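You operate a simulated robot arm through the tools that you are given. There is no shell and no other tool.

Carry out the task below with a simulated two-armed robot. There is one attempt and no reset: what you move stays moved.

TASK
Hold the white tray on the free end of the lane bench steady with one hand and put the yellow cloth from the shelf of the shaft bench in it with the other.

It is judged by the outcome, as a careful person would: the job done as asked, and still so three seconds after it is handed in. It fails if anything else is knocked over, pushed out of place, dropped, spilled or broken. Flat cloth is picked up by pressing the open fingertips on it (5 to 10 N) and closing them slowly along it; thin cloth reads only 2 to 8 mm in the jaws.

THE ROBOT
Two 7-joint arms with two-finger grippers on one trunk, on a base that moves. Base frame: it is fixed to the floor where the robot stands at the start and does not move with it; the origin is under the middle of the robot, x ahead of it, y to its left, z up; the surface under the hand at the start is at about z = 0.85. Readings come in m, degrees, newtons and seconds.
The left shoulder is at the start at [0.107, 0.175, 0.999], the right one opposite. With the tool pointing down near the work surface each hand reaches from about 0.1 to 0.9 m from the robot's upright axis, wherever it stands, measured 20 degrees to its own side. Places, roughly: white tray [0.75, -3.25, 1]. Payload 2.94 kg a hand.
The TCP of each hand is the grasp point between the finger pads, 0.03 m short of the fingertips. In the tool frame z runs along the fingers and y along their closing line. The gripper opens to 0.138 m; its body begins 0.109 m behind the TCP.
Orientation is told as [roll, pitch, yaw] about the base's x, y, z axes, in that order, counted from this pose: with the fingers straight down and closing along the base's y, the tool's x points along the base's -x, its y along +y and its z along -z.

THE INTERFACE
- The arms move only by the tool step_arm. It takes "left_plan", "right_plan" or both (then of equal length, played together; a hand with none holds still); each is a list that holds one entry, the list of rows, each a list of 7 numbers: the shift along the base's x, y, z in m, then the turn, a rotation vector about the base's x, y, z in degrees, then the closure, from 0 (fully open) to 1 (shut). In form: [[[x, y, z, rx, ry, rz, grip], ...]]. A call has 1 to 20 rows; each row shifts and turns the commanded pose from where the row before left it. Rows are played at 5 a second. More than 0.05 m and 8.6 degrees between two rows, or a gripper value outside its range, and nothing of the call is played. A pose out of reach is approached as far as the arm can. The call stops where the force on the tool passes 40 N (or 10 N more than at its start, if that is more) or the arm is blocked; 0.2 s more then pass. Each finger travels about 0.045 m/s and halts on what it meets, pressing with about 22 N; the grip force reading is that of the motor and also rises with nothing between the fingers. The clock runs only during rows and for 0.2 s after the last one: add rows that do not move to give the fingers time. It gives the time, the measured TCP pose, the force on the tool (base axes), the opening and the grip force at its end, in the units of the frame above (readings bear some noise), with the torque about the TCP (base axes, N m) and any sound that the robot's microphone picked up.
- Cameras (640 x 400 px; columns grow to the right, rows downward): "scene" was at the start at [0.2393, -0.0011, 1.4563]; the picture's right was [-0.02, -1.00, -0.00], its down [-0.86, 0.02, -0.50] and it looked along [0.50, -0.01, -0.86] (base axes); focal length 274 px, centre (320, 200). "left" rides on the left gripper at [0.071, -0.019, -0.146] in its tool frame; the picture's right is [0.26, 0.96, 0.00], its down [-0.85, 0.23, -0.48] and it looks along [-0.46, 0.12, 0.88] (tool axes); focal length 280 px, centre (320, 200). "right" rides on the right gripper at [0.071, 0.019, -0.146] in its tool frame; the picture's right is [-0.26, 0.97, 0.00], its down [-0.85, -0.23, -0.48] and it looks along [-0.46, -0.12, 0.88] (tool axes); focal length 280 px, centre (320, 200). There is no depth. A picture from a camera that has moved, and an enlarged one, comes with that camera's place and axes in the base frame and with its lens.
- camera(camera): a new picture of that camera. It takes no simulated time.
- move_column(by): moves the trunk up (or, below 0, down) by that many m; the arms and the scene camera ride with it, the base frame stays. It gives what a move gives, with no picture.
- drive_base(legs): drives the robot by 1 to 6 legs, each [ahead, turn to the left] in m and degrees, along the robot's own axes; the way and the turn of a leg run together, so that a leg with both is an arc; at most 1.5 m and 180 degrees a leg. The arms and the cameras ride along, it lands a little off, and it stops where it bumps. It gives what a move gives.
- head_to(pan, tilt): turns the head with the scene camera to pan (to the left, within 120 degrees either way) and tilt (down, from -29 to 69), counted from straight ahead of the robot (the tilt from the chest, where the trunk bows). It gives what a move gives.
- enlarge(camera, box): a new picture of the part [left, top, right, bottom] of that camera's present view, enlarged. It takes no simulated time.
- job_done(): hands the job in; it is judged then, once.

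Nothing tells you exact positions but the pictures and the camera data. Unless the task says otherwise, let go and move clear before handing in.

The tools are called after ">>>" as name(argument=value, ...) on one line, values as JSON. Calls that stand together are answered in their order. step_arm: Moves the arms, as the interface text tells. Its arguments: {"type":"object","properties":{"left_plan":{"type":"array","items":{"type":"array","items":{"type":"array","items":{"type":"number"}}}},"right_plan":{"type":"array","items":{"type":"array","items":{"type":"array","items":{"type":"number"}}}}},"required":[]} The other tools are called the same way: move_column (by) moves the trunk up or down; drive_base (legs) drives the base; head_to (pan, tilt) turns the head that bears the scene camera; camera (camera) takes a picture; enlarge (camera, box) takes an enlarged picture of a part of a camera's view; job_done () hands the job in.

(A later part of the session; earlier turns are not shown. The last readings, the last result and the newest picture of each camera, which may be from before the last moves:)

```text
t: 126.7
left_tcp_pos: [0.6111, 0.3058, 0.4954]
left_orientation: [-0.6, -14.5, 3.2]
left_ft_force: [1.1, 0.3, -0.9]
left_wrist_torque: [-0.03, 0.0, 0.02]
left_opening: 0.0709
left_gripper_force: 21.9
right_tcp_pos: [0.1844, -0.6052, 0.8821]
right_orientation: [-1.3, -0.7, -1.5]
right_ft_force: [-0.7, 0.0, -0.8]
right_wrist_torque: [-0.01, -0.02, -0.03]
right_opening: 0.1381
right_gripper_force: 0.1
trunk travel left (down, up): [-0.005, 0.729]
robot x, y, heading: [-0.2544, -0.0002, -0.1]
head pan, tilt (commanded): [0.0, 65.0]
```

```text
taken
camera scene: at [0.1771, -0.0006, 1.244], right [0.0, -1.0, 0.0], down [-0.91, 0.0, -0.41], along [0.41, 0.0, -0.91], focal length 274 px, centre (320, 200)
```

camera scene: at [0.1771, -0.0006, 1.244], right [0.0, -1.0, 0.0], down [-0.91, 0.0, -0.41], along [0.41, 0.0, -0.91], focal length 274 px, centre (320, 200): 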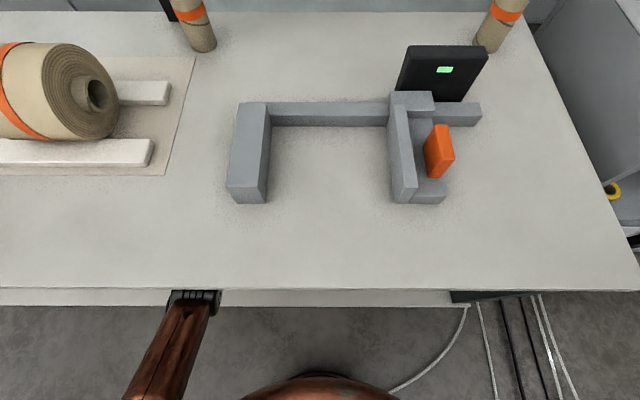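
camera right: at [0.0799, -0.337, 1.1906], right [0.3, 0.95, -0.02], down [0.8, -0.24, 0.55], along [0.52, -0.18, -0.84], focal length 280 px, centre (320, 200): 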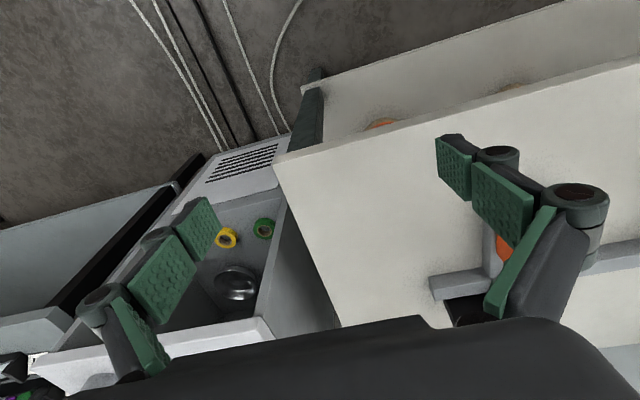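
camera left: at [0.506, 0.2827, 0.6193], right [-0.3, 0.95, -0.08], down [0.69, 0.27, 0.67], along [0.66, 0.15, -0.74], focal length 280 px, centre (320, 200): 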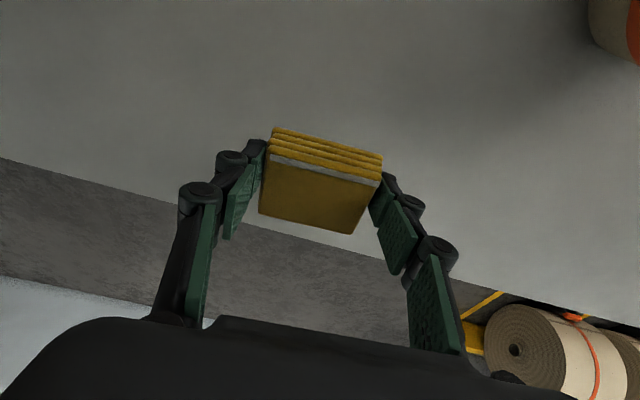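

I now draw the hand straight back through the gap with the arm, slowly, until it is in front of the rolls.

>>> step_arm(left_plan=[[[-0.008, 0, 0, 0, 0, 0, 0.7], [-0.012, 0, 0, 0, 0, 0, 0.7], [-0.012, 0, 0, 0, 0, 0, 0.7], [-0.012, 0, 0, 0, 0, 0, 0.7], [-0.012, 0, 0, 0, 0, 0, 0.7], [-0.012, 0, 0, 0, 0, 0, 0.7], [-0.012, 0, 0, 0, 0, 0, 0.7], [-0.012, 0, 0, 0, 0, 0, 0.7], [-0.012, 0, 0, 0, 0, 0, 0.7], [-0.012, 0, 0, 0, 0, 0, 0.7], [-0.012, 0, 0, 0, 0, 0, 0.7], [-0.012, 0, 0, 0, 0, 0, 0.7], [-0.012, 0, 0, 0, 0, 0, 0.7], [-0.012, 0, 0, 0, 0, 0, 0.7], [-0.012, 0, 0, 0, 0, 0, 0.7], [-0.012, 0, 0, 0, 0, 0, 0.7], [-0.012, 0, 0, 0, 0, 0, 0.7], [-0.008, 0, 0, 0, 0, 0, 0.7], [0, 0, 0, 0, 0, 0, 0.7], [0, 0, 0, 0, 0, 0, 0.7]]])

>>> camera(camera="left")

>>> camera(camera="scene")

```text
t: 130.9
left_tcp_pos: [0.4021, 0.3048, 0.4961]
left_orientation: [-0.6, -14.7, 3.1]
left_ft_force: [0.5, -0.1, 0.0]
left_wrist_torque: [-0.02, 0.0, 0.0]
left_opening: 0.0709
left_gripper_force: 22.5
right_tcp_pos: [0.183, -0.6059, 0.882]
right_orientation: [-1.4, -0.7, -1.6]
right_ft_force: [0.8, -0.6, 0.5]
right_wrist_torque: [0.0, -0.01, 0.02]
right_opening: 0.1379
right_gripper_force: 0.0
trunk travel left (down, up): [-0.005, 0.729]
robot x, y, heading: [-0.2526, 0.0, 0.1]
head pan, tilt (commanded): [0.0, 65.0]
```

```text
taken
camera left: at [0.2979, 0.2819, 0.6186], right [-0.3, 0.95, -0.08], down [0.69, 0.27, 0.67], along [0.66, 0.15, -0.74], focal length 280 px, centre (320, 200)
```

left: 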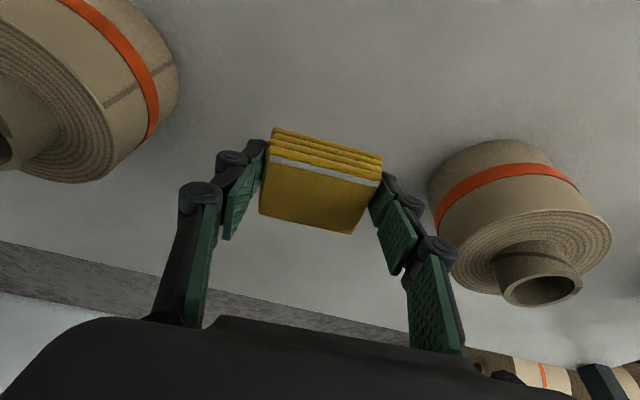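

```text
taken
camera scene: at [0.1549, -0.0002, 1.2485], right [0.0, -1.0, 0.0], down [-0.91, 0.0, -0.42], along [0.42, 0.0, -0.91], focal length 274 px, centre (320, 200)
```

scene: 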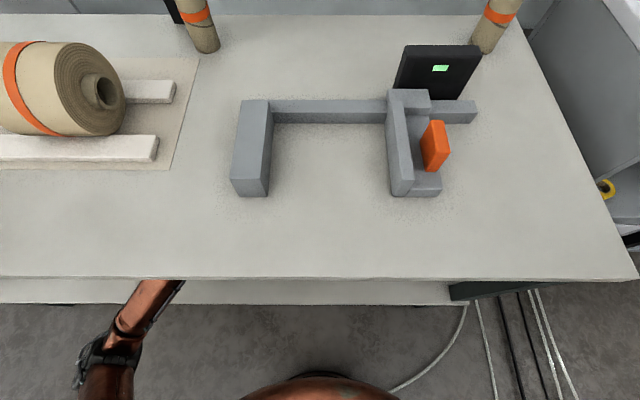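

The cloth is out in front of the rolls and everything is steady. I drive back 0.25 m to bring the hand out from under the bench.

>>> drive_base(legs=[[-0.25, 0]])

>>> camera(camera="left")

>>> camera(camera="scene")

```text
t: 132.3
left_tcp_pos: [0.2326, 0.3016, 0.5182]
left_orientation: [-2.2, -18.5, 3.6]
left_ft_force: [-1.0, -0.3, 0.1]
left_wrist_torque: [0.01, -0.05, -0.02]
left_opening: 0.0708
left_gripper_force: 22.1
right_tcp_pos: [0.0438, -0.5784, 0.8471]
right_orientation: [4.9, -0.9, 6.5]
right_ft_force: [0.2, 1.1, -0.6]
right_wrist_torque: [-0.07, 0.09, 0.02]
right_opening: 0.1382
right_gripper_force: 0.1
trunk travel left (down, up): [-0.005, 0.729]
robot x, y, heading: [-0.4056, -0.0022, 0.1]
head pan, tilt (commanded): [0.0, 65.0]
stopped in leg 1: the robot was blocked; the commanded pose is now the measured one
```

```text
taken
camera left: at [0.1196, 0.2798, 0.6345], right [-0.3, 0.95, -0.12], down [0.64, 0.29, 0.71], along [0.71, 0.14, -0.69], focal length 280 px, centre (320, 200)
```

left: 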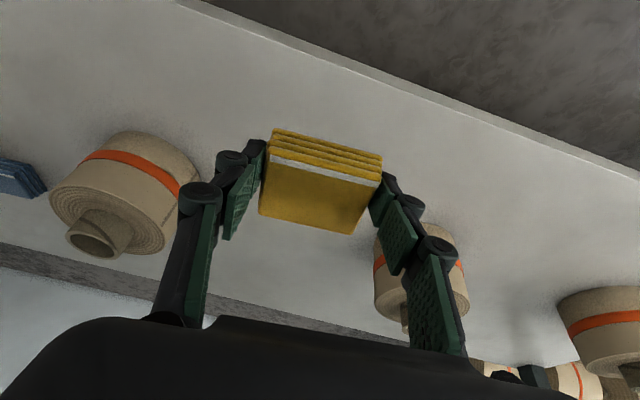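

```text
taken
camera scene: at [0.061, -0.0003, 1.2347], right [0.0, -1.0, 0.0], down [-0.93, 0.0, -0.38], along [0.38, 0.0, -0.93], focal length 274 px, centre (320, 200)
```

scene: 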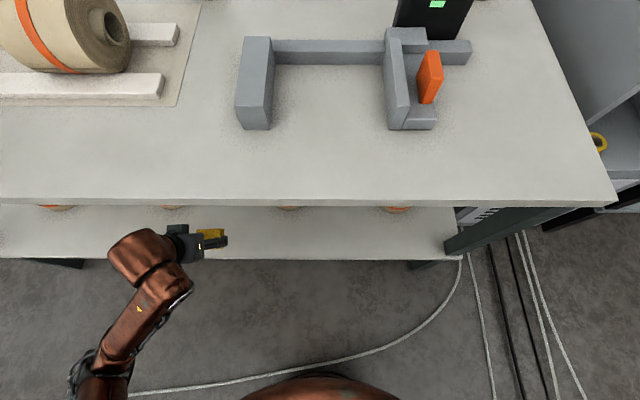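

The base stopped again with a small sway, but the cloth is still held (71 mm, 22 N). I let it settle, draw the left hand back out from under the bench edge with the arm, and check.

>>> step_arm(left_plan=[[[0, 0, 0, 0, 0, 0, 0.7], [0, 0, 0, 0, 0, 0, 0.7], [0, 0, 0, 0, 0, 0, 0.7], [-0.008, 0, 0, 0, 0, 0, 0.7], [-0.01, 0, 0, 0, 0, 0, 0.7], [-0.01, 0, 0, 0, 0, 0, 0.7], [-0.01, 0, 0, 0, 0, 0, 0.7], [-0.01, 0, 0, 0, 0, 0, 0.7], [-0.01, 0, 0, 0, 0, 0, 0.7], [-0.01, 0, 0, 0, 0, 0, 0.7], [-0.01, 0, 0, 0, 0, 0, 0.7], [0, 0, 0, 0, 0, 0, 0.7], [0, 0, 0, 0, 0, 0, 0.7]]])

>>> camera(camera="scene")

```text
t: 135.1
left_tcp_pos: [0.1855, 0.3162, 0.5103]
left_orientation: [-1.6, -19.5, 3.7]
left_ft_force: [0.2, 0.5, -0.7]
left_wrist_torque: [0.03, 0.02, 0.02]
left_opening: 0.0712
left_gripper_force: 22.5
left hand out of reach, approached as far as the arm can: row 5, 6, 7, 8, 9, 10, 11
right_tcp_pos: [0.005, -0.5846, 0.8658]
right_orientation: [3.4, -3.1, 4.4]
right_ft_force: [0.2, -0.1, -0.5]
right_wrist_torque: [0.01, 0.01, 0.01]
right_opening: 0.138
right_gripper_force: 0.0
trunk travel left (down, up): [-0.005, 0.729]
robot x, y, heading: [-0.4122, -0.0022, 0.0]
head pan, tilt (commanded): [0.0, 65.0]
```

```text
taken
camera scene: at [0.0009, -0.0004, 1.2485], right [0.0, -1.0, 0.0], down [-0.91, 0.0, -0.42], along [0.42, 0.0, -0.91], focal length 274 px, centre (320, 200)
```

scene: 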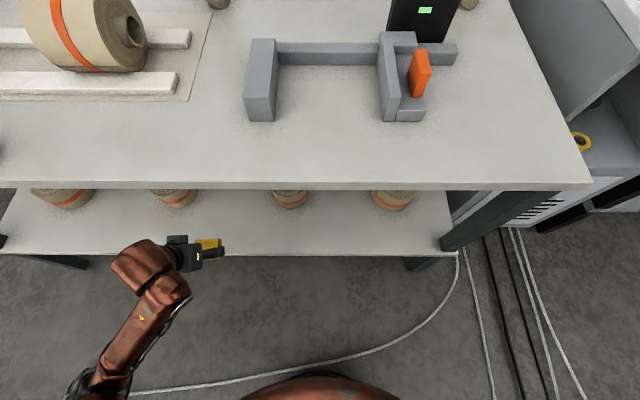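

Level and still again; the arm cannot fold further. I back off with a short leg of 0.1 m from the settled state.

>>> drive_base(legs=[[-0.1, 0]])

>>> step_arm(left_plan=[[[0, 0, 0, 0, 0, 0, 0.7], [0, 0, 0, 0, 0, 0, 0.7], [0, 0, 0, 0, 0, 0, 0.7], [0, 0, 0, 0, 0, 0, 0.7], [0, 0, 0, 0, 0, 0, 0.7], [0, 0, 0, 0, 0, 0, 0.7], [0, 0, 0, 0, 0, 0, 0.7], [0, 0, 0, 0, 0, 0, 0.7], [0, 0, 0, 0, 0, 0, 0.7], [0, 0, 0, 0, 0, 0, 0.7]]])

>>> camera(camera="scene")

```text
t: 136.2
left_tcp_pos: [0.092, 0.3151, 0.5062]
left_orientation: [-1.6, -18.9, 3.5]
left_ft_force: [-1.0, 0.4, -0.2]
left_wrist_torque: [-0.01, 0.0, 0.0]
left_opening: 0.0709
left_gripper_force: 22.4
right_tcp_pos: [-0.0799, -0.5813, 0.8574]
right_orientation: [4.4, -2.4, 5.8]
right_ft_force: [0.3, 0.7, -0.7]
right_wrist_torque: [-0.01, 0.1, 0.03]
right_opening: 0.138
right_gripper_force: 0.0
trunk travel left (down, up): [-0.005, 0.729]
robot x, y, heading: [-0.5109, -0.0008, 0.1]
head pan, tilt (commanded): [0.0, 65.0]
```

```text
t: 138.4
left_tcp_pos: [0.0812, 0.3147, 0.5157]
left_orientation: [-1.7, -20.3, 3.6]
left_ft_force: [0.2, -0.1, -0.2]
left_wrist_torque: [0.01, 0.01, 0.02]
left_opening: 0.0711
left_gripper_force: 22.2
right_tcp_pos: [-0.098, -0.5826, 0.8624]
right_orientation: [4.1, -3.5, 5.6]
right_ft_force: [0.2, -1.0, 0.1]
right_wrist_torque: [-0.02, 0.01, -0.01]
right_opening: 0.138
right_gripper_force: 0.1
trunk travel left (down, up): [-0.005, 0.729]
robot x, y, heading: [-0.5092, 0.0002, -0.1]
head pan, tilt (commanded): [0.0, 65.0]
```

```text
taken
camera scene: at [-0.0996, -0.0009, 1.2485], right [0.0, -1.0, 0.0], down [-0.91, 0.0, -0.42], along [0.42, 0.0, -0.91], focal length 274 px, centre (320, 200)
```

scene: 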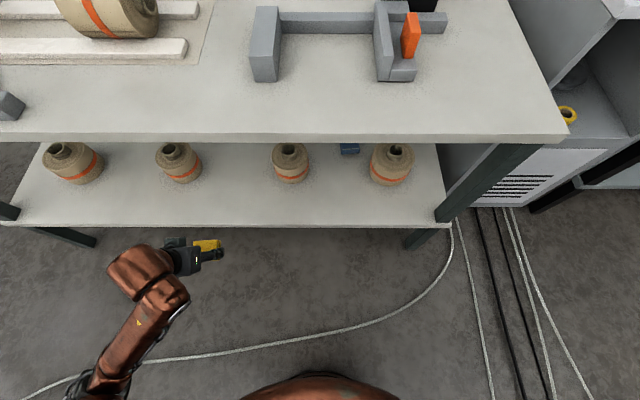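

The cloth is out and all rolls stand where they were. I raise the trunk to the starting height, where driving went smoothly before.

>>> move_column(by=0.17)

>>> camera(camera="scene")

```text
t: 140.3
left_tcp_pos: [0.081, 0.3147, 0.685]
left_orientation: [-1.7, -20.1, 3.7]
left_ft_force: [0.0, -1.2, 0.2]
left_wrist_torque: [-0.02, 0.04, 0.0]
left_opening: 0.0709
left_gripper_force: 22.1
right_tcp_pos: [-0.0976, -0.5826, 1.0326]
right_orientation: [4.2, -3.5, 5.6]
right_ft_force: [-0.4, -0.4, -0.2]
right_wrist_torque: [-0.03, 0.01, -0.02]
right_opening: 0.1379
right_gripper_force: 0.1
trunk travel left (down, up): [-0.175, 0.559]
robot x, y, heading: [-0.5087, -0.0003, 0.3]
head pan, tilt (commanded): [0.0, 65.0]
```

```text
taken
camera scene: at [-0.2749, -0.0009, 1.45], right [0.0, -1.0, 0.0], down [-0.91, 0.0, -0.42], along [0.42, 0.0, -0.91], focal length 274 px, centre (320, 200)
```

scene: 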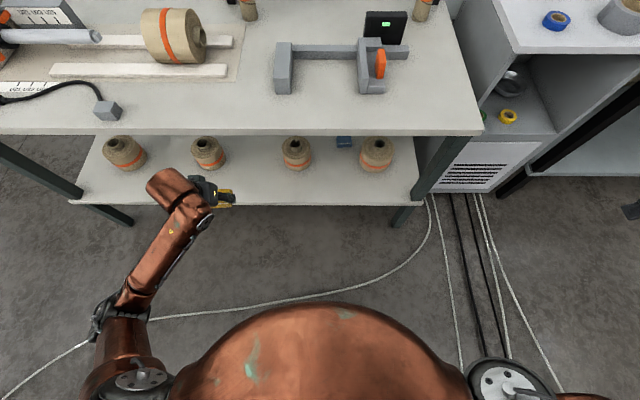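

Now I bring the left hand with the cloth up and back to a compact carrying pose, and the right hand in as well.

>>> step_arm(left_plan=[[[-0.005, -0.005, 0.015, 0, 0, 0, 0.7], [-0.005, -0.005, 0.02, 0, 1, 0, 0.7], [-0.005, -0.008, 0.02, 0, 1, 0, 0.7], [-0.005, -0.008, 0.02, 0, 1, 0, 0.7], [-0.005, -0.008, 0.02, 0, 1, 0, 0.7], [-0.005, -0.008, 0.02, 0, 1, 0, 0.7], [-0.005, -0.008, 0.02, 0, 1, 0, 0.7], [-0.005, -0.008, 0.02, 0, 1, 0, 0.7], [-0.005, -0.008, 0.02, 0, 1, 0, 0.7], [-0.005, -0.008, 0.02, 0, 1, 0, 0.7], [-0.005, -0.008, 0.02, 0, 1, 0, 0.7], [-0.005, -0.008, 0.02, 0, 1, 0, 0.7], [0, -0.008, 0.02, 0, 1, -1, 0.7], [0, -0.008, 0.02, 0, 1, -1, 0.7], [0, -0.008, 0.02, 0, 1, -1, 0.7], [0, -0.008, 0.02, 0, 2, -1, 0.7], [0, -0.005, 0.01, 0, 2, 0, 0.7], [0, 0, 0, 0, 1, 0, 0.7], [0, 0, 0, 0, 0, 0, 0.7], [0, 0, 0, 0, 0, 0, 0.7]]], right_plan=[[[0, 0.01, 0, 0, 0, 0, 0], [0, 0.015, 0, 0, 0, 0, 0], [0, 0.02, 0, -0.5, 0.3, -0.5, 0], [0, 0.02, 0, -0.5, 0.3, -0.5, 0], [0, 0.02, 0, -0.5, 0.3, -0.5, 0], [0, 0.02, 0, -0.5, 0.3, -0.5, 0], [0, 0.02, 0, -0.5, 0.3, -0.5, 0], [0, 0.02, 0, -0.5, 0.3, -0.5, 0], [0, 0.02, 0.005, -0.5, 0.3, -0.5, 0], [0, 0.02, 0.005, -0.5, 0.3, -0.5, 0], [0, 0.02, 0.005, 0, 0.3, -0.5, 0], [0, 0.02, 0.005, 0, 0.3, -0.5, 0], [0, 0.02, 0.005, 0, 0.3, -0.3, 0], [0, 0.02, 0.005, 0, 0.2, -0.3, 0], [0, 0.02, 0, 0, 0, 0, 0], [0, 0.01, 0, 0, 0, 0, 0], [0, 0, 0, 0, 0, 0, 0], [0, 0, 0, 0, 0, 0, 0], [0, 0, 0, 0, 0, 0, 0], [0, 0, 0, 0, 0, 0, 0]]])

>>> camera(camera="scene")

>>> camera(camera="left")

```text
t: 144.6
left_tcp_pos: [0.0213, 0.1873, 1.009]
left_orientation: [-0.9, -1.3, -0.5]
left_ft_force: [0.0, 0.5, 0.1]
left_wrist_torque: [-0.01, 0.01, 0.03]
left_opening: 0.0709
left_gripper_force: 22.3
right_tcp_pos: [-0.0976, -0.2829, 1.062]
right_orientation: [0.3, 0.4, 0.2]
right_ft_force: [-0.3, 0.5, -0.5]
right_wrist_torque: [-0.02, -0.02, -0.01]
right_opening: 0.1385
right_gripper_force: 0.1
trunk travel left (down, up): [-0.175, 0.559]
robot x, y, heading: [-0.5155, -0.0006, -0.0]
head pan, tilt (commanded): [0.0, 65.0]
```

```text
taken
camera scene: at [-0.2756, -0.0007, 1.4503], right [0.0, -1.0, 0.0], down [-0.91, 0.0, -0.42], along [0.42, 0.0, -0.91], focal length 274 px, centre (320, 200)
```

scene: 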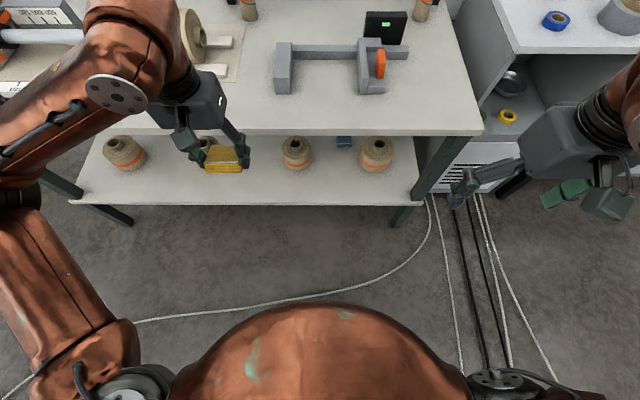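

```text
taken
camera left: at [-0.0525, 0.1709, 1.1538], right [-0.25, 0.97, -0.02], down [0.84, 0.23, 0.49], along [0.48, 0.11, -0.87], focal length 280 px, centre (320, 200)
```

left: 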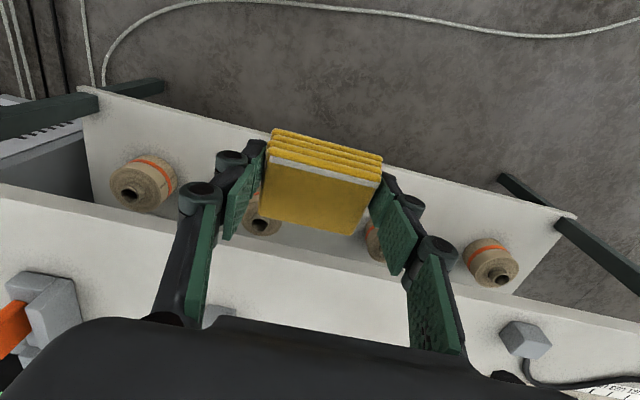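

Both hands are in a compact carrying pose with the cloth held. The aisle along the lane bench is free, so I turn right by 90 degrees in place; my arms clear the bench edge.

>>> drive_base(legs=[[0, -45]])

>>> camera(camera="scene")

```text
t: 147.0
left_tcp_pos: [-0.0026, -0.2486, 1.0095]
left_orientation: [-0.8, -1.1, -46.1]
left_ft_force: [-0.1, 0.1, -0.3]
left_wrist_torque: [0.02, 0.02, 0.01]
left_opening: 0.0711
left_gripper_force: 22.0
right_tcp_pos: [-0.4226, -0.495, 1.0618]
right_orientation: [0.3, 0.3, -45.4]
right_ft_force: [0.0, -0.2, 0.2]
right_wrist_torque: [0.03, 0.01, -0.01]
right_opening: 0.1381
right_gripper_force: 0.1
trunk travel left (down, up): [-0.175, 0.559]
robot x, y, heading: [-0.508, -0.0014, -45.8]
head pan, tilt (commanded): [0.0, 65.0]
```

```text
taken
camera scene: at [-0.3462, -0.168, 1.4503], right [-0.71, -0.7, 0.0], down [-0.63, 0.65, -0.42], along [0.3, -0.3, -0.91], focal length 274 px, centre (320, 200)
```

scene: 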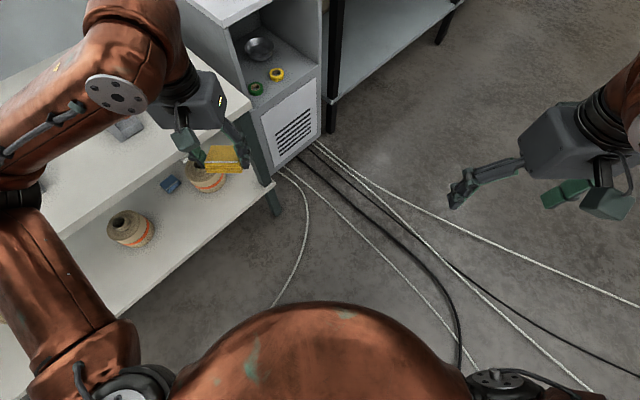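

The turn went smoothly and nothing was touched. I complete the turn to face along the aisle and look ahead.

>>> drive_base(legs=[[0, -44]])

>>> head_to(pan=0, tilt=30)

>>> camera(camera="scene")

>>> head_to(pan=45, tilt=30)

>>> camera(camera="scene")

```text
t: 149.4
left_tcp_pos: [-0.3134, -0.5285, 1.0098]
left_orientation: [-1.0, -1.1, -89.9]
left_ft_force: [-0.7, 0.0, -0.9]
left_wrist_torque: [0.02, -0.01, -0.01]
left_opening: 0.0709
left_gripper_force: 22.5
right_tcp_pos: [-0.7877, -0.4178, 1.0617]
right_orientation: [0.4, 0.3, -88.9]
right_ft_force: [0.6, -0.1, -0.2]
right_wrist_torque: [0.02, -0.03, 0.04]
right_opening: 0.138
right_gripper_force: 0.0
trunk travel left (down, up): [-0.175, 0.559]
robot x, y, heading: [-0.507, 0.0015, -89.0]
head pan, tilt (commanded): [0.0, 65.0]
```

```text
t: 150.4
left_tcp_pos: [-0.3138, -0.5288, 1.0088]
left_orientation: [-0.9, -1.2, -89.8]
left_ft_force: [0.0, -0.1, -0.8]
left_wrist_torque: [0.03, -0.02, -0.01]
left_opening: 0.0707
left_gripper_force: 22.3
right_tcp_pos: [-0.7866, -0.4172, 1.0631]
right_orientation: [0.4, 0.3, -89.0]
right_ft_force: [0.2, -0.9, 0.7]
right_wrist_torque: [0.02, 0.01, 0.01]
right_opening: 0.138
right_gripper_force: 0.1
trunk travel left (down, up): [-0.175, 0.559]
robot x, y, heading: [-0.5066, 0.0016, -89.4]
head pan, tilt (commanded): [0.0, 30.0]
```

```text
taken
camera scene: at [-0.5054, -0.264, 1.4978], right [-1.0, -0.01, 0.0], down [-0.01, 0.5, -0.87], along [0.01, -0.87, -0.5], focal length 274 px, centre (320, 200)
```

scene: 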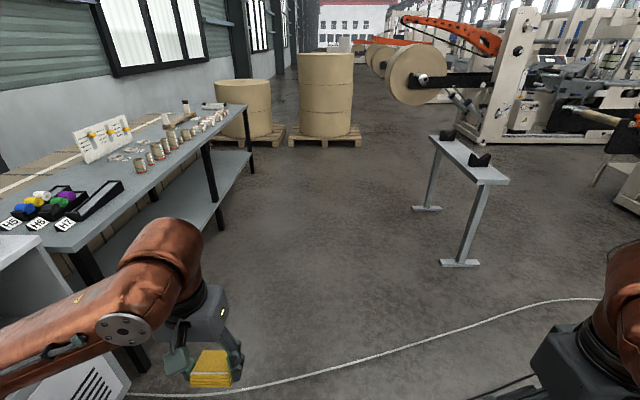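

```text
t: 151.6
left_tcp_pos: [-0.3129, -0.5291, 1.0099]
left_orientation: [-0.9, -1.2, -89.8]
left_ft_force: [-0.3, 0.9, -0.1]
left_wrist_torque: [-0.02, -0.02, 0.0]
left_opening: 0.0708
left_gripper_force: 22.1
right_tcp_pos: [-0.7864, -0.419, 1.0624]
right_orientation: [0.3, 0.3, -89.0]
right_ft_force: [-0.6, -0.2, -0.2]
right_wrist_torque: [0.0, -0.03, -0.03]
right_opening: 0.1379
right_gripper_force: 0.1
trunk travel left (down, up): [-0.175, 0.559]
robot x, y, heading: [-0.512, -0.0034, -89.2]
head pan, tilt (commanded): [45.0, 30.0]
```

```text
taken
camera scene: at [-0.4419, -0.2367, 1.4979], right [-0.7, -0.72, 0.0], down [-0.36, 0.35, -0.87], along [0.62, -0.6, -0.5], focal length 274 px, centre (320, 200)
```

scene: 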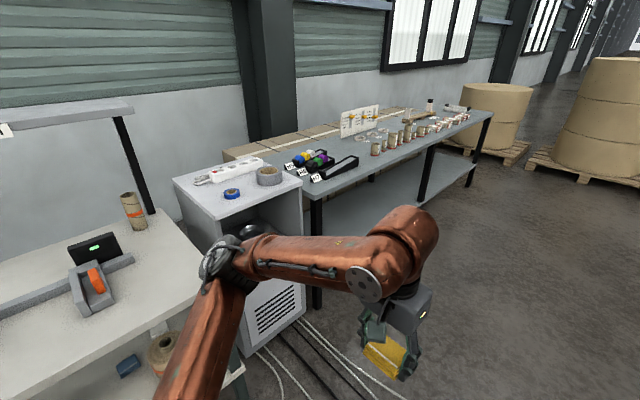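

I'm facing down the aisle; the lane bench runs along my left, clear of my arm by about 0.3 m. I drive ahead one metre first.

>>> drive_base(legs=[[1.0, 0]])

>>> camera(camera="scene")

```text
t: 156.8
left_tcp_pos: [-0.2738, -1.523, 1.0095]
left_orientation: [-0.9, -1.2, -88.4]
left_ft_force: [0.4, 0.1, -0.9]
left_wrist_torque: [0.03, 0.0, 0.01]
left_opening: 0.0708
left_gripper_force: 21.9
right_tcp_pos: [-0.7494, -1.4234, 1.0616]
right_orientation: [0.4, 0.3, -87.5]
right_ft_force: [-0.7, 0.1, 0.0]
right_wrist_torque: [0.02, -0.01, 0.03]
right_opening: 0.1379
right_gripper_force: 0.0
trunk travel left (down, up): [-0.175, 0.559]
robot x, y, heading: [-0.4856, -1.0004, -87.7]
head pan, tilt (commanded): [45.0, 30.0]
```

```text
taken
camera scene: at [-0.4086, -1.2333, 1.4978], right [-0.68, -0.73, 0.0], down [-0.37, 0.34, -0.87], along [0.64, -0.59, -0.5], focal length 274 px, centre (320, 200)
```

scene: 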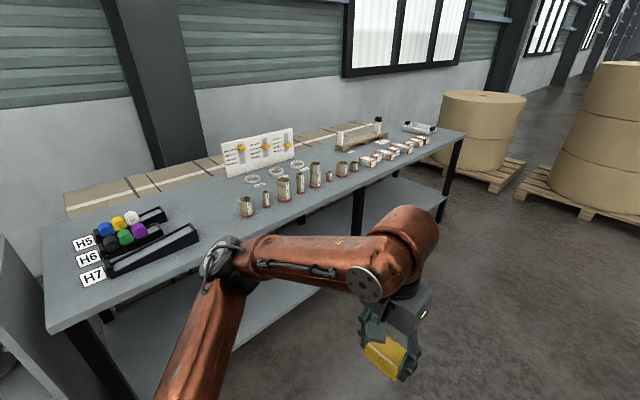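

Good; the drive drifted by a couple of degrees, which I correct on the next leg. The tray is at the far end of the bench; I go on 1.2 m.

>>> drive_base(legs=[[1.2, -2.5]])

>>> camera(camera="scene")

```text
t: 162.7
left_tcp_pos: [-0.2844, -2.6938, 1.0098]
left_orientation: [-0.9, -1.2, -91.4]
left_ft_force: [0.0, -0.2, -0.5]
left_wrist_torque: [0.01, -0.04, 0.04]
left_opening: 0.071
left_gripper_force: 22.3
right_tcp_pos: [-0.7564, -2.571, 1.0626]
right_orientation: [0.4, 0.3, -90.5]
right_ft_force: [-0.2, 0.7, 0.5]
right_wrist_torque: [0.01, -0.01, 0.01]
right_opening: 0.1379
right_gripper_force: 0.1
trunk travel left (down, up): [-0.175, 0.559]
robot x, y, heading: [-0.4692, -2.1613, -90.7]
head pan, tilt (commanded): [45.0, 30.0]
```

```text
taken
camera scene: at [-0.4052, -2.3983, 1.4979], right [-0.72, -0.7, 0.0], down [-0.35, 0.36, -0.87], along [0.6, -0.62, -0.5], focal length 274 px, centre (320, 200)
```

scene: 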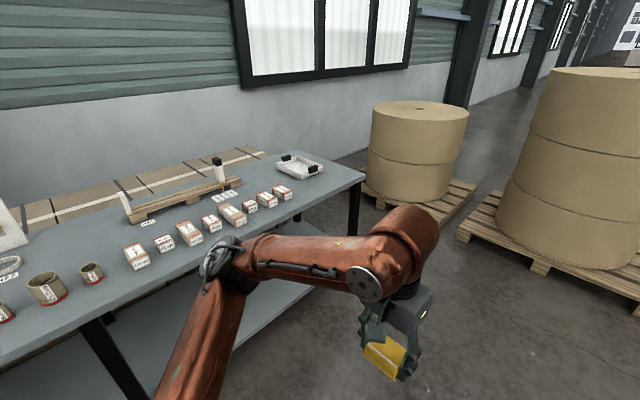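

The tray (white with black end handles) is now close, at the far end of the bench. I enlarge the view to judge its place and shape.

>>> enlarge(camera="scene", box=[200, 130, 400, 255])

```text
3.20 times, centred on (300, 192) of scene
camera zoom: at [-0.4052, -2.3983, 1.4979], right [-0.72, -0.7, 0.0], down [-0.35, 0.36, -0.87], along [0.6, -0.62, -0.5], focal length 877 px, centre (384, 224)
```

zoom: 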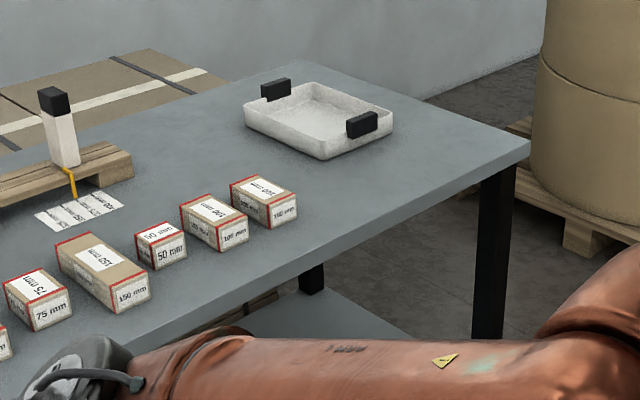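

The tray measures about 0.2 m along x and 0.16 m along y, centred near [0.65, -3.33], with its handles at the near and far ends. I drive on to be level with it and then turn left to face the bench.

>>> drive_base(legs=[[1.15, 0]])

>>> head_to(pan=80, tilt=35)

>>> camera(camera="scene")

```text
t: 168.5
left_tcp_pos: [-0.2756, -3.8388, 1.0102]
left_orientation: [-0.9, -1.3, -90.1]
left_ft_force: [0.9, 0.0, -1.0]
left_wrist_torque: [0.01, 0.01, 0.0]
left_opening: 0.071
left_gripper_force: 21.9
right_tcp_pos: [-0.7481, -3.7252, 1.0617]
right_orientation: [0.2, 0.3, -89.3]
right_ft_force: [0.5, -0.3, -0.3]
right_wrist_torque: [0.04, 0.04, -0.04]
right_opening: 0.1383
right_gripper_force: 0.1
trunk travel left (down, up): [-0.175, 0.559]
robot x, y, heading: [-0.4686, -3.305, -89.5]
head pan, tilt (commanded): [45.0, 30.0]
```

```text
t: 169.5
left_tcp_pos: [-0.2751, -3.8397, 1.0096]
left_orientation: [-0.9, -1.1, -90.2]
left_ft_force: [0.6, 0.1, -0.3]
left_wrist_torque: [-0.02, -0.01, 0.03]
left_opening: 0.0709
left_gripper_force: 21.8
right_tcp_pos: [-0.7483, -3.7258, 1.0627]
right_orientation: [0.3, 0.3, -89.1]
right_ft_force: [0.1, 0.1, 0.2]
right_wrist_torque: [0.04, -0.06, 0.02]
right_opening: 0.138
right_gripper_force: 0.0
trunk travel left (down, up): [-0.175, 0.559]
robot x, y, heading: [-0.4647, -3.3086, -89.5]
head pan, tilt (commanded): [80.0, 35.0]
```

```text
taken
camera scene: at [-0.3796, -3.4963, 1.4902], right [-0.17, -0.99, 0.0], down [-0.57, 0.1, -0.82], along [0.81, -0.14, -0.57], focal length 274 px, centre (320, 200)
```

scene: 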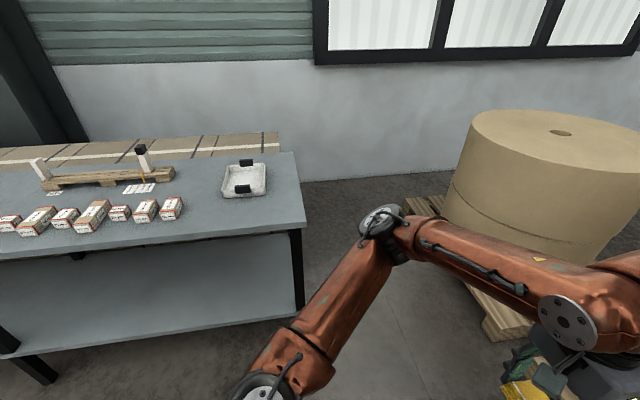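

Combining views, the tray centre is at about [0.675, -3.35] with the bench top near z = 0.87 and the bench edge at x = 0.36. There is room to turn left and face it.

>>> drive_base(legs=[[0, 45]])

>>> drive_base(legs=[[0, 44]])

>>> head_to(pan=0, tilt=40)

>>> camera(camera="scene")

```text
t: 172.0
left_tcp_pos: [0.0456, -3.5409, 1.0098]
left_orientation: [-0.9, -1.3, -44.5]
left_ft_force: [-0.2, -0.5, -0.3]
left_wrist_torque: [-0.02, 0.03, -0.04]
left_opening: 0.0711
left_gripper_force: 22.1
right_tcp_pos: [-0.3676, -3.7993, 1.0626]
right_orientation: [0.3, 0.3, -43.5]
right_ft_force: [-0.8, 0.1, -0.2]
right_wrist_torque: [0.04, 0.05, -0.01]
right_opening: 0.1381
right_gripper_force: 0.1
trunk travel left (down, up): [-0.175, 0.559]
robot x, y, heading: [-0.4669, -3.3106, -44.1]
head pan, tilt (commanded): [80.0, 35.0]
```

```text
t: 174.4
left_tcp_pos: [0.0605, -3.1146, 1.0098]
left_orientation: [-0.9, -1.3, 0.0]
left_ft_force: [0.6, -0.8, -1.2]
left_wrist_torque: [-0.02, -0.01, -0.02]
left_opening: 0.0709
left_gripper_force: 22.2
right_tcp_pos: [-0.0516, -3.5878, 1.0626]
right_orientation: [0.3, 0.3, 0.9]
right_ft_force: [-0.4, 0.1, 0.8]
right_wrist_torque: [0.0, 0.01, 0.01]
right_opening: 0.1379
right_gripper_force: 0.1
trunk travel left (down, up): [-0.175, 0.559]
robot x, y, heading: [-0.4669, -3.308, 0.6]
head pan, tilt (commanded): [80.0, 35.0]
```

```text
t: 176.0
left_tcp_pos: [0.0608, -3.1153, 1.011]
left_orientation: [-0.9, -1.3, 0.0]
left_ft_force: [-1.1, 1.1, -0.1]
left_wrist_torque: [0.02, -0.03, 0.01]
left_opening: 0.0708
left_gripper_force: 22.0
right_tcp_pos: [-0.0532, -3.5883, 1.0621]
right_orientation: [0.2, 0.3, 0.8]
right_ft_force: [-1.0, -0.5, -0.5]
right_wrist_torque: [-0.01, 0.02, 0.02]
right_opening: 0.1381
right_gripper_force: 0.0
trunk travel left (down, up): [-0.175, 0.559]
robot x, y, heading: [-0.4692, -3.3101, 0.8]
head pan, tilt (commanded): [0.0, 40.0]
```

```text
taken
camera scene: at [-0.2102, -3.3061, 1.4826], right [0.01, -1.0, 0.0], down [-0.64, -0.01, -0.77], along [0.77, 0.01, -0.64], focal length 274 px, centre (320, 200)
```

scene: 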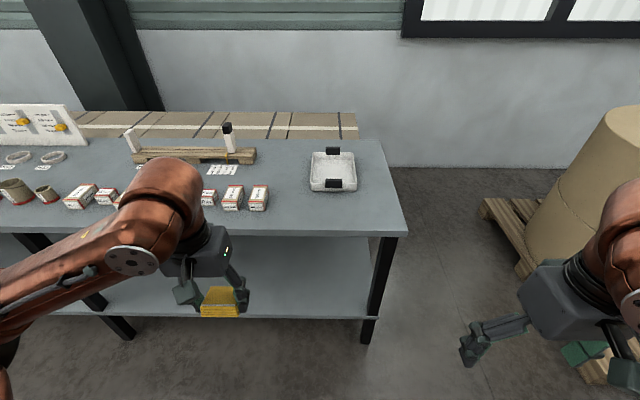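

I'm facing the bench and the tray squarely. I enlarge the tray to see the handles and rim.

>>> enlarge(camera="scene", box=[270, 130, 398, 210])

```text
5.00 times, centred on (334, 170) of scene
camera zoom: at [-0.2102, -3.3061, 1.4826], right [0.01, -1.0, 0.0], down [-0.64, -0.01, -0.77], along [0.77, 0.01, -0.64], focal length 1370 px, centre (250, 350)
```

zoom: 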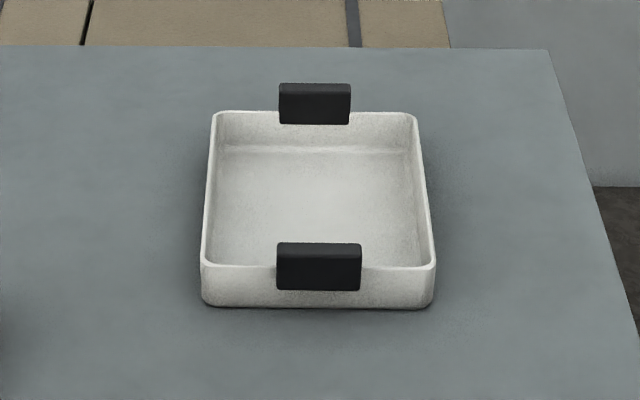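

The tray: x 0.577 to 0.782, y -3.262 to -3.428, rim at z of about 0.91. Plan: the right hand, tilted forward, pinches the right side wall near its front end, and the left hand lays the cloth inside. First I raise the left hand a bit, move it inward away from the boxes, and then drive ahead.

>>> step_arm(left_plan=[[[0, -0.01, 0.01, 0, 0, 0, 0.7], [0, -0.012, 0.012, 0, 0, 0, 0.7], [0, -0.012, 0.012, 0, 0, 0, 0.7], [0, -0.012, 0.012, 0, 0, 0, 0.7], [0, -0.012, 0.012, 0, 0, 0, 0.7], [0, -0.012, 0.012, 0, 0, 0, 0.7], [0, -0.01, 0.005, 0, 0, 0, 0.7], [0, 0, 0, 0, 0, 0, 0.7], [0, 0, 0, 0, 0, 0, 0.7]]])

>>> drive_base(legs=[[0.45, -0.8]])

>>> head_to(pan=0, tilt=55)

>>> camera(camera="scene")

```text
t: 178.0
left_tcp_pos: [0.0599, -3.1961, 1.0849]
left_orientation: [-0.8, -1.3, -0.1]
left_ft_force: [-0.5, -0.5, -0.1]
left_wrist_torque: [-0.01, 0.02, 0.01]
left_opening: 0.0712
left_gripper_force: 22.5
right_tcp_pos: [-0.0514, -3.5876, 1.0621]
right_orientation: [0.3, 0.4, 0.9]
right_ft_force: [0.4, 0.4, -0.4]
right_wrist_torque: [0.04, 0.03, -0.01]
right_opening: 0.1381
right_gripper_force: 0.1
trunk travel left (down, up): [-0.175, 0.559]
robot x, y, heading: [-0.4678, -3.3082, 0.6]
head pan, tilt (commanded): [0.0, 40.0]
```

```text
t: 180.7
left_tcp_pos: [0.5131, -3.2074, 1.0841]
left_orientation: [-0.9, -1.2, -1.5]
left_ft_force: [0.8, 0.9, -0.4]
left_wrist_torque: [-0.04, -0.02, -0.01]
left_opening: 0.0711
left_gripper_force: 22.5
right_tcp_pos: [0.3904, -3.5974, 1.0622]
right_orientation: [0.3, 0.3, -0.5]
right_ft_force: [0.5, -1.4, -1.0]
right_wrist_torque: [-0.01, 0.02, 0.0]
right_opening: 0.1381
right_gripper_force: 0.1
trunk travel left (down, up): [-0.175, 0.559]
robot x, y, heading: [-0.0183, -3.3122, -0.6]
head pan, tilt (commanded): [0.0, 40.0]
```

```text
t: 181.4
left_tcp_pos: [0.5128, -3.2074, 1.0852]
left_orientation: [-1.0, -1.3, -1.5]
left_ft_force: [-0.4, 1.0, -1.2]
left_wrist_torque: [0.0, 0.01, 0.01]
left_opening: 0.071
left_gripper_force: 21.9
right_tcp_pos: [0.3905, -3.5993, 1.0622]
right_orientation: [0.3, 0.3, -0.5]
right_ft_force: [-0.2, 0.3, 1.5]
right_wrist_torque: [0.02, 0.0, -0.02]
right_opening: 0.1381
right_gripper_force: 0.1
trunk travel left (down, up): [-0.175, 0.559]
robot x, y, heading: [-0.0165, -3.3057, -0.7]
head pan, tilt (commanded): [0.0, 55.0]
```

```text
taken
camera scene: at [0.2265, -3.3126, 1.4619], right [-0.01, -1.0, 0.0], down [-0.82, 0.01, -0.57], along [0.57, -0.01, -0.82], focal length 274 px, centre (320, 200)
```

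scene: 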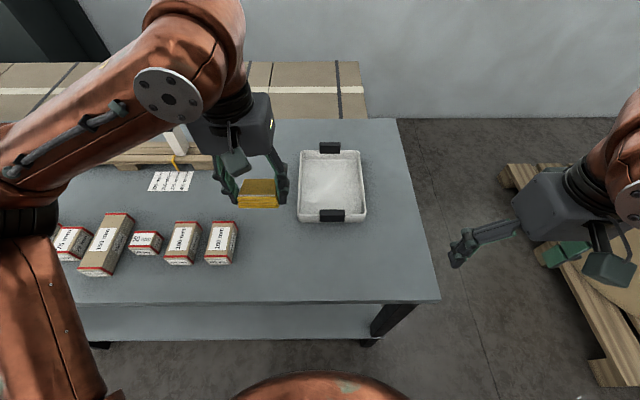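

I'm in place with a good view of the tray; the cloth is still held. I enlarge the tray to fix its position from here.

>>> enlarge(camera="scene", box=[268, 130, 396, 210])

>>> enlarge(camera="scene", box=[268, 160, 396, 240])

>>> camera(camera="right")

```text
5.00 times, centred on (332, 170) of scene
camera zoom: at [0.2265, -3.3126, 1.4619], right [-0.01, -1.0, 0.0], down [-0.82, 0.01, -0.57], along [0.57, -0.01, -0.82], focal length 1370 px, centre (260, 350)
```

zoom: 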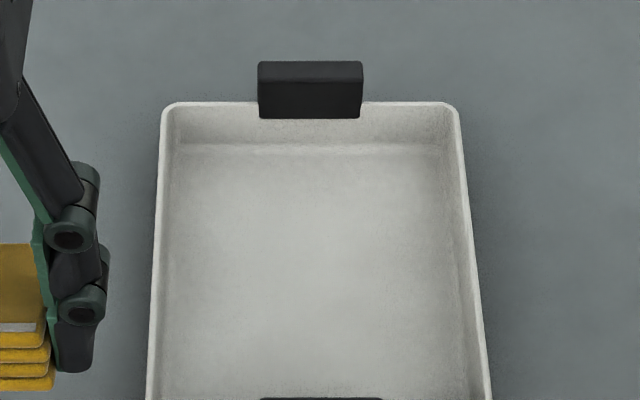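

```text
5.00 times, centred on (332, 200) of scene
camera zoom: at [0.2265, -3.3126, 1.4619], right [-0.01, -1.0, 0.0], down [-0.82, 0.01, -0.57], along [0.57, -0.01, -0.82], focal length 1370 px, centre (260, 200)
```

zoom: 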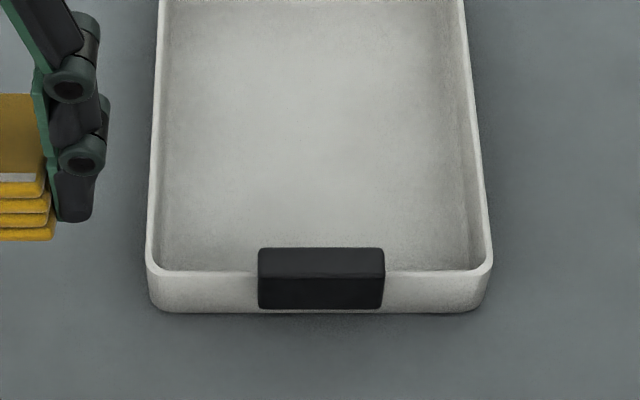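

```text
taken
camera right: at [0.3206, -3.5795, 1.2095], right [0.27, 0.96, 0.0], down [0.85, -0.24, 0.47], along [0.45, -0.12, -0.88], focal length 280 px, centre (320, 200)
```

right: 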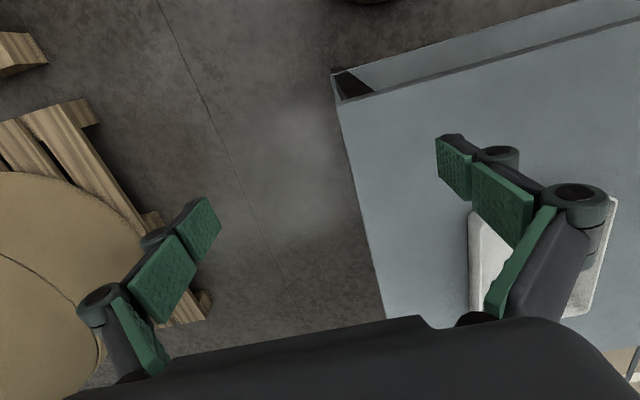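

From two views, the bench top is at z of about 0.88, the tray rim at 0.918, and the right wall's rim runs along y = -3.427. I tilt the right hand forward by 45 degrees, narrow its fingers and bring it above the front part of that wall.

>>> step_arm(right_plan=[[[0.01, 0.005, 0, 0, -5, 0, 0.1], [0.015, 0.01, 0, 0, -7, 0, 0.2], [0.015, 0.01, 0, 0, -7, 0, 0.3], [0.015, 0.012, 0, 0, -7, 0, 0.4], [0.015, 0.012, 0, 0, -7, 0, 0.5], [0.015, 0.012, 0, 0, -7, 0, 0.55], [0.015, 0.012, 0, 0, -5, 0, 0.55], [0.015, 0.012, 0, 0, 0, 0, 0.55], [0.015, 0.012, 0, 0, 0, 0, 0.55], [0.015, 0.012, 0, 0, 0, 0, 0.55], [0.015, 0.012, 0, 0, 0, 0, 0.55], [0.015, 0.012, 0, 0, 0, 0, 0.55], [0.015, 0.012, 0, 0, 0, 0, 0.55], [0.015, 0.012, 0, 0, 0, 0, 0.55], [0.01, 0.01, 0, 0, 0, 0, 0.55], [0, 0, 0, 0, 0, 0, 0.55], [0, 0, 0, 0, 0, 0, 0.55]]])

>>> camera(camera="scene")

>>> camera(camera="right")

```text
t: 185.1
left_tcp_pos: [0.5129, -3.2082, 1.0852]
left_orientation: [-0.9, -1.2, -1.4]
left_ft_force: [0.5, -0.1, -0.6]
left_wrist_torque: [0.03, -0.01, -0.02]
left_opening: 0.071
left_gripper_force: 22.1
right_tcp_pos: [0.6002, -3.4244, 1.0563]
right_orientation: [-2.2, -39.8, 4.3]
right_ft_force: [-0.4, -0.7, -0.7]
right_wrist_torque: [0.01, 0.02, -0.02]
right_opening: 0.0621
right_gripper_force: 0.0
right hand out of reach, approached as far as the arm can: row 6, 7
trunk travel left (down, up): [-0.175, 0.559]
robot x, y, heading: [-0.0199, -3.3105, -0.7]
head pan, tilt (commanded): [0.0, 55.0]
```

```text
taken
camera scene: at [0.227, -3.3127, 1.4617], right [-0.01, -1.0, 0.0], down [-0.82, 0.01, -0.57], along [0.57, -0.01, -0.82], focal length 274 px, centre (320, 200)
```

scene: 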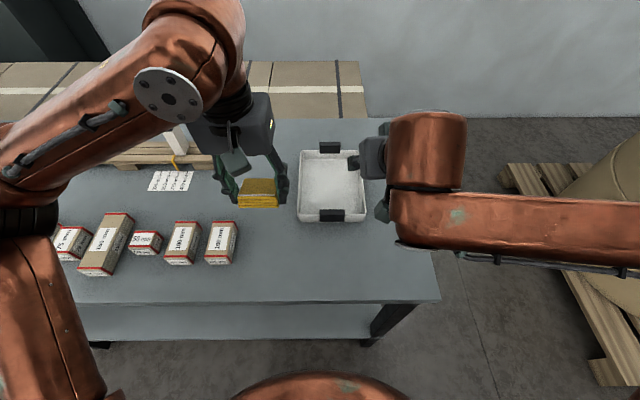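

```text
taken
camera right: at [0.4509, -3.4109, 1.1229], right [0.15, 0.98, 0.14], down [0.36, -0.19, 0.92], along [0.92, -0.09, -0.38], focal length 280 px, centre (320, 200)
```

right: 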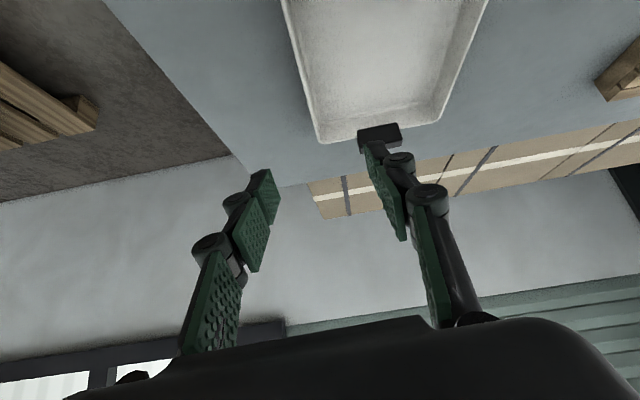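

The right hand is above the wall and its projection matches y = -3.427. I straighten the small yaw, and descend to just above the rim to check the alignment.

>>> step_arm(right_plan=[[[0.005, 0, -0.01, 0.5, 0, -1, 0.55], [0.005, 0, -0.015, 0.5, 0, -1, 0.55], [0.005, -0.001, -0.015, 0.5, 0, -1, 0.55], [0.005, -0.001, -0.015, 0.5, 0, -1, 0.55], [0, -0.001, -0.015, 0, 0, 0, 0.55], [0, 0, -0.015, 0, 0, 0, 0.55], [0, 0, -0.01, 0, 0, 0, 0.55], [0, 0, 0, 0, 0, 0, 0.55], [0, 0, 0, 0, 0, 0, 0.55]]])

>>> camera(camera="right")

>>> enlarge(camera="scene", box=[270, 120, 430, 220])

```text
t: 187.1
left_tcp_pos: [0.5121, -3.2075, 1.0842]
left_orientation: [-0.8, -1.1, -1.4]
left_ft_force: [-0.8, -0.4, -0.5]
left_wrist_torque: [0.03, -0.01, 0.01]
left_opening: 0.0709
left_gripper_force: 21.8
right_tcp_pos: [0.6239, -3.4473, 0.9665]
right_orientation: [0.4, -39.9, -1.3]
right_ft_force: [-0.2, -0.1, -0.4]
right_wrist_torque: [0.03, -0.01, -0.04]
right_opening: 0.0625
right_gripper_force: 0.1
right hand out of reach, approached as far as the arm can: row 2, 4
trunk travel left (down, up): [-0.175, 0.559]
robot x, y, heading: [-0.0204, -3.3067, -1.1]
head pan, tilt (commanded): [0.0, 55.0]
```

```text
taken
camera right: at [0.4764, -3.4252, 1.0343], right [0.22, 0.96, 0.17], down [0.34, -0.24, 0.91], along [0.91, -0.14, -0.38], focal length 280 px, centre (320, 200)
```

right: 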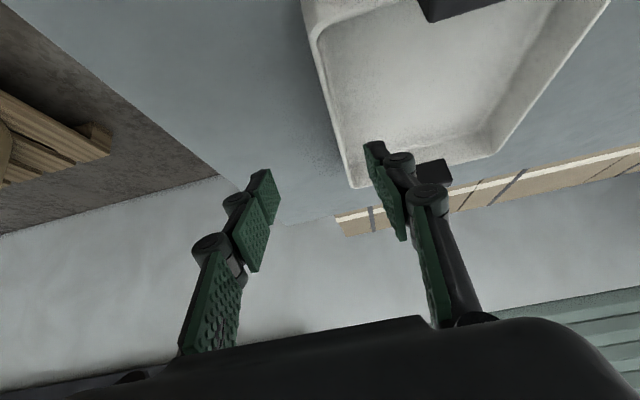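

```text
4.00 times, centred on (350, 170) of scene
camera zoom: at [0.2265, -3.3125, 1.4619], right [-0.01, -1.0, 0.0], down [-0.82, 0.01, -0.57], along [0.57, -0.01, -0.82], focal length 1096 px, centre (200, 320)
```

zoom: 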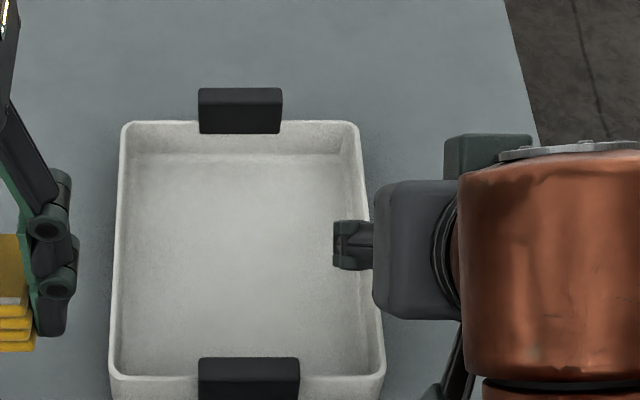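

The hand sits about 2 cm too far right, since it's near a joint limit with this tilt. I ease the tilt slightly and shift it left by 2 cm, still above the rim.

>>> step_arm(right_plan=[[[0, 0, 0, 0, 3, 0, 0.55], [0, 0.004, 0, 0, 3, 0, 0.55], [0, 0.005, 0, 0, 2, 0, 0.55], [0, 0.006, 0, 0, 0, 0, 0.55], [0, 0.005, 0, 0, 0, 0, 0.55], [0, 0, 0, 0, 0, 0, 0.55], [0, 0, 0, 0, 0, 0, 0.55]]])

>>> camera(camera="right")

```text
t: 188.7
left_tcp_pos: [0.5119, -3.2077, 1.0838]
left_orientation: [-0.9, -1.3, -1.4]
left_ft_force: [-0.2, 0.8, 0.7]
left_wrist_torque: [0.03, 0.02, -0.04]
left_opening: 0.0707
left_gripper_force: 21.4
right_tcp_pos: [0.6267, -3.454, 0.9717]
right_orientation: [0.2, -31.8, -1.2]
right_ft_force: [0.5, 0.0, 0.4]
right_wrist_torque: [0.0, 0.01, 0.0]
right_opening: 0.062
right_gripper_force: 0.0
right hand out of reach, approached as far as the arm can: row 2, 4, 5
trunk travel left (down, up): [-0.175, 0.559]
robot x, y, heading: [-0.0187, -3.3101, -0.8]
head pan, tilt (commanded): [0.0, 55.0]
```

```text
taken
camera right: at [0.4897, -3.4322, 1.0595], right [0.24, 0.96, 0.14], down [0.46, -0.24, 0.85], along [0.85, -0.14, -0.5], focal length 280 px, centre (320, 200)
```

right: 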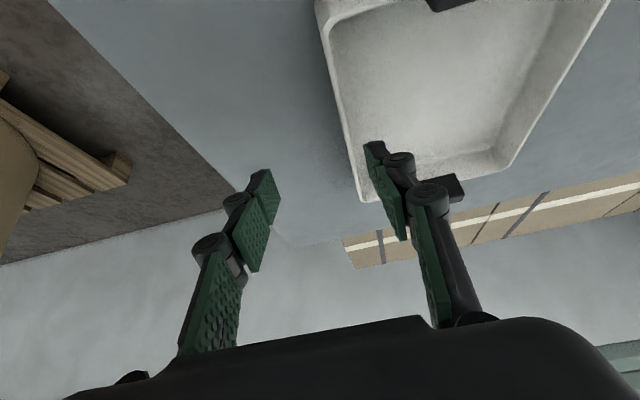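

Moving left is still limited by the wrist at this tilt. I reduce the right hand's tilt to about 20 degrees and try the shift again.

>>> step_arm(right_plan=[[[0, 0, 0.005, 0, 3, 0, 0.55], [0, 0, 0.005, 0, 3, 0, 0.55], [0, 0, 0, 0, 3, 0, 0.55], [0, 0, 0, 0, 3, 0, 0.55], [0, 0.005, 0, 0, 0, 0, 0.55], [0, 0.007, 0, 0, 0, 0, 0.55], [0, 0.007, 0, 0, 0, 0, 0.55], [0, 0.007, 0, 0, 0, 0, 0.55], [0, 0, 0, 0, 0, 0, 0.55], [0, 0, 0, 0, 0, 0, 0.55]]])

>>> camera(camera="right")

```text
t: 190.8
left_tcp_pos: [0.5127, -3.2076, 1.0844]
left_orientation: [-0.9, -1.4, -1.4]
left_ft_force: [0.1, -0.1, -1.0]
left_wrist_torque: [-0.02, -0.02, -0.02]
left_opening: 0.0708
left_gripper_force: 21.8
right_tcp_pos: [0.6329, -3.4818, 0.996]
right_orientation: [0.0, -22.9, -1.1]
right_ft_force: [-0.4, -0.3, -0.3]
right_wrist_torque: [0.01, 0.02, 0.02]
right_opening: 0.0621
right_gripper_force: 0.1
right hand out of reach, approached as far as the arm can: row 1, 2, 3, 4, 5, 6, 7, 8
trunk travel left (down, up): [-0.175, 0.559]
robot x, y, heading: [-0.0154, -3.3083, -0.5]
head pan, tilt (commanded): [0.0, 55.0]
```

```text
taken
camera right: at [0.5121, -3.4606, 1.1037], right [0.26, 0.96, 0.1], down [0.59, -0.24, 0.77], along [0.76, -0.14, -0.63], focal length 280 px, centre (320, 200)
```

right: 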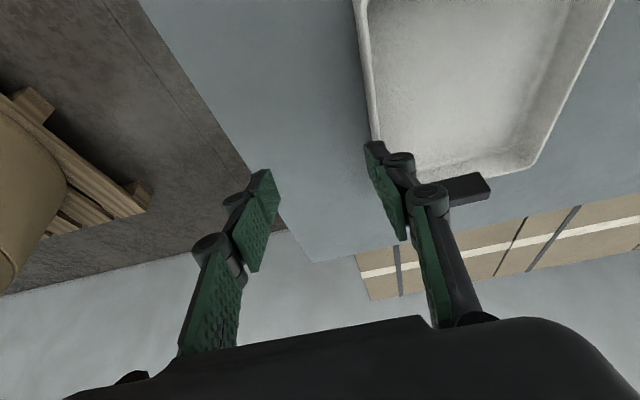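

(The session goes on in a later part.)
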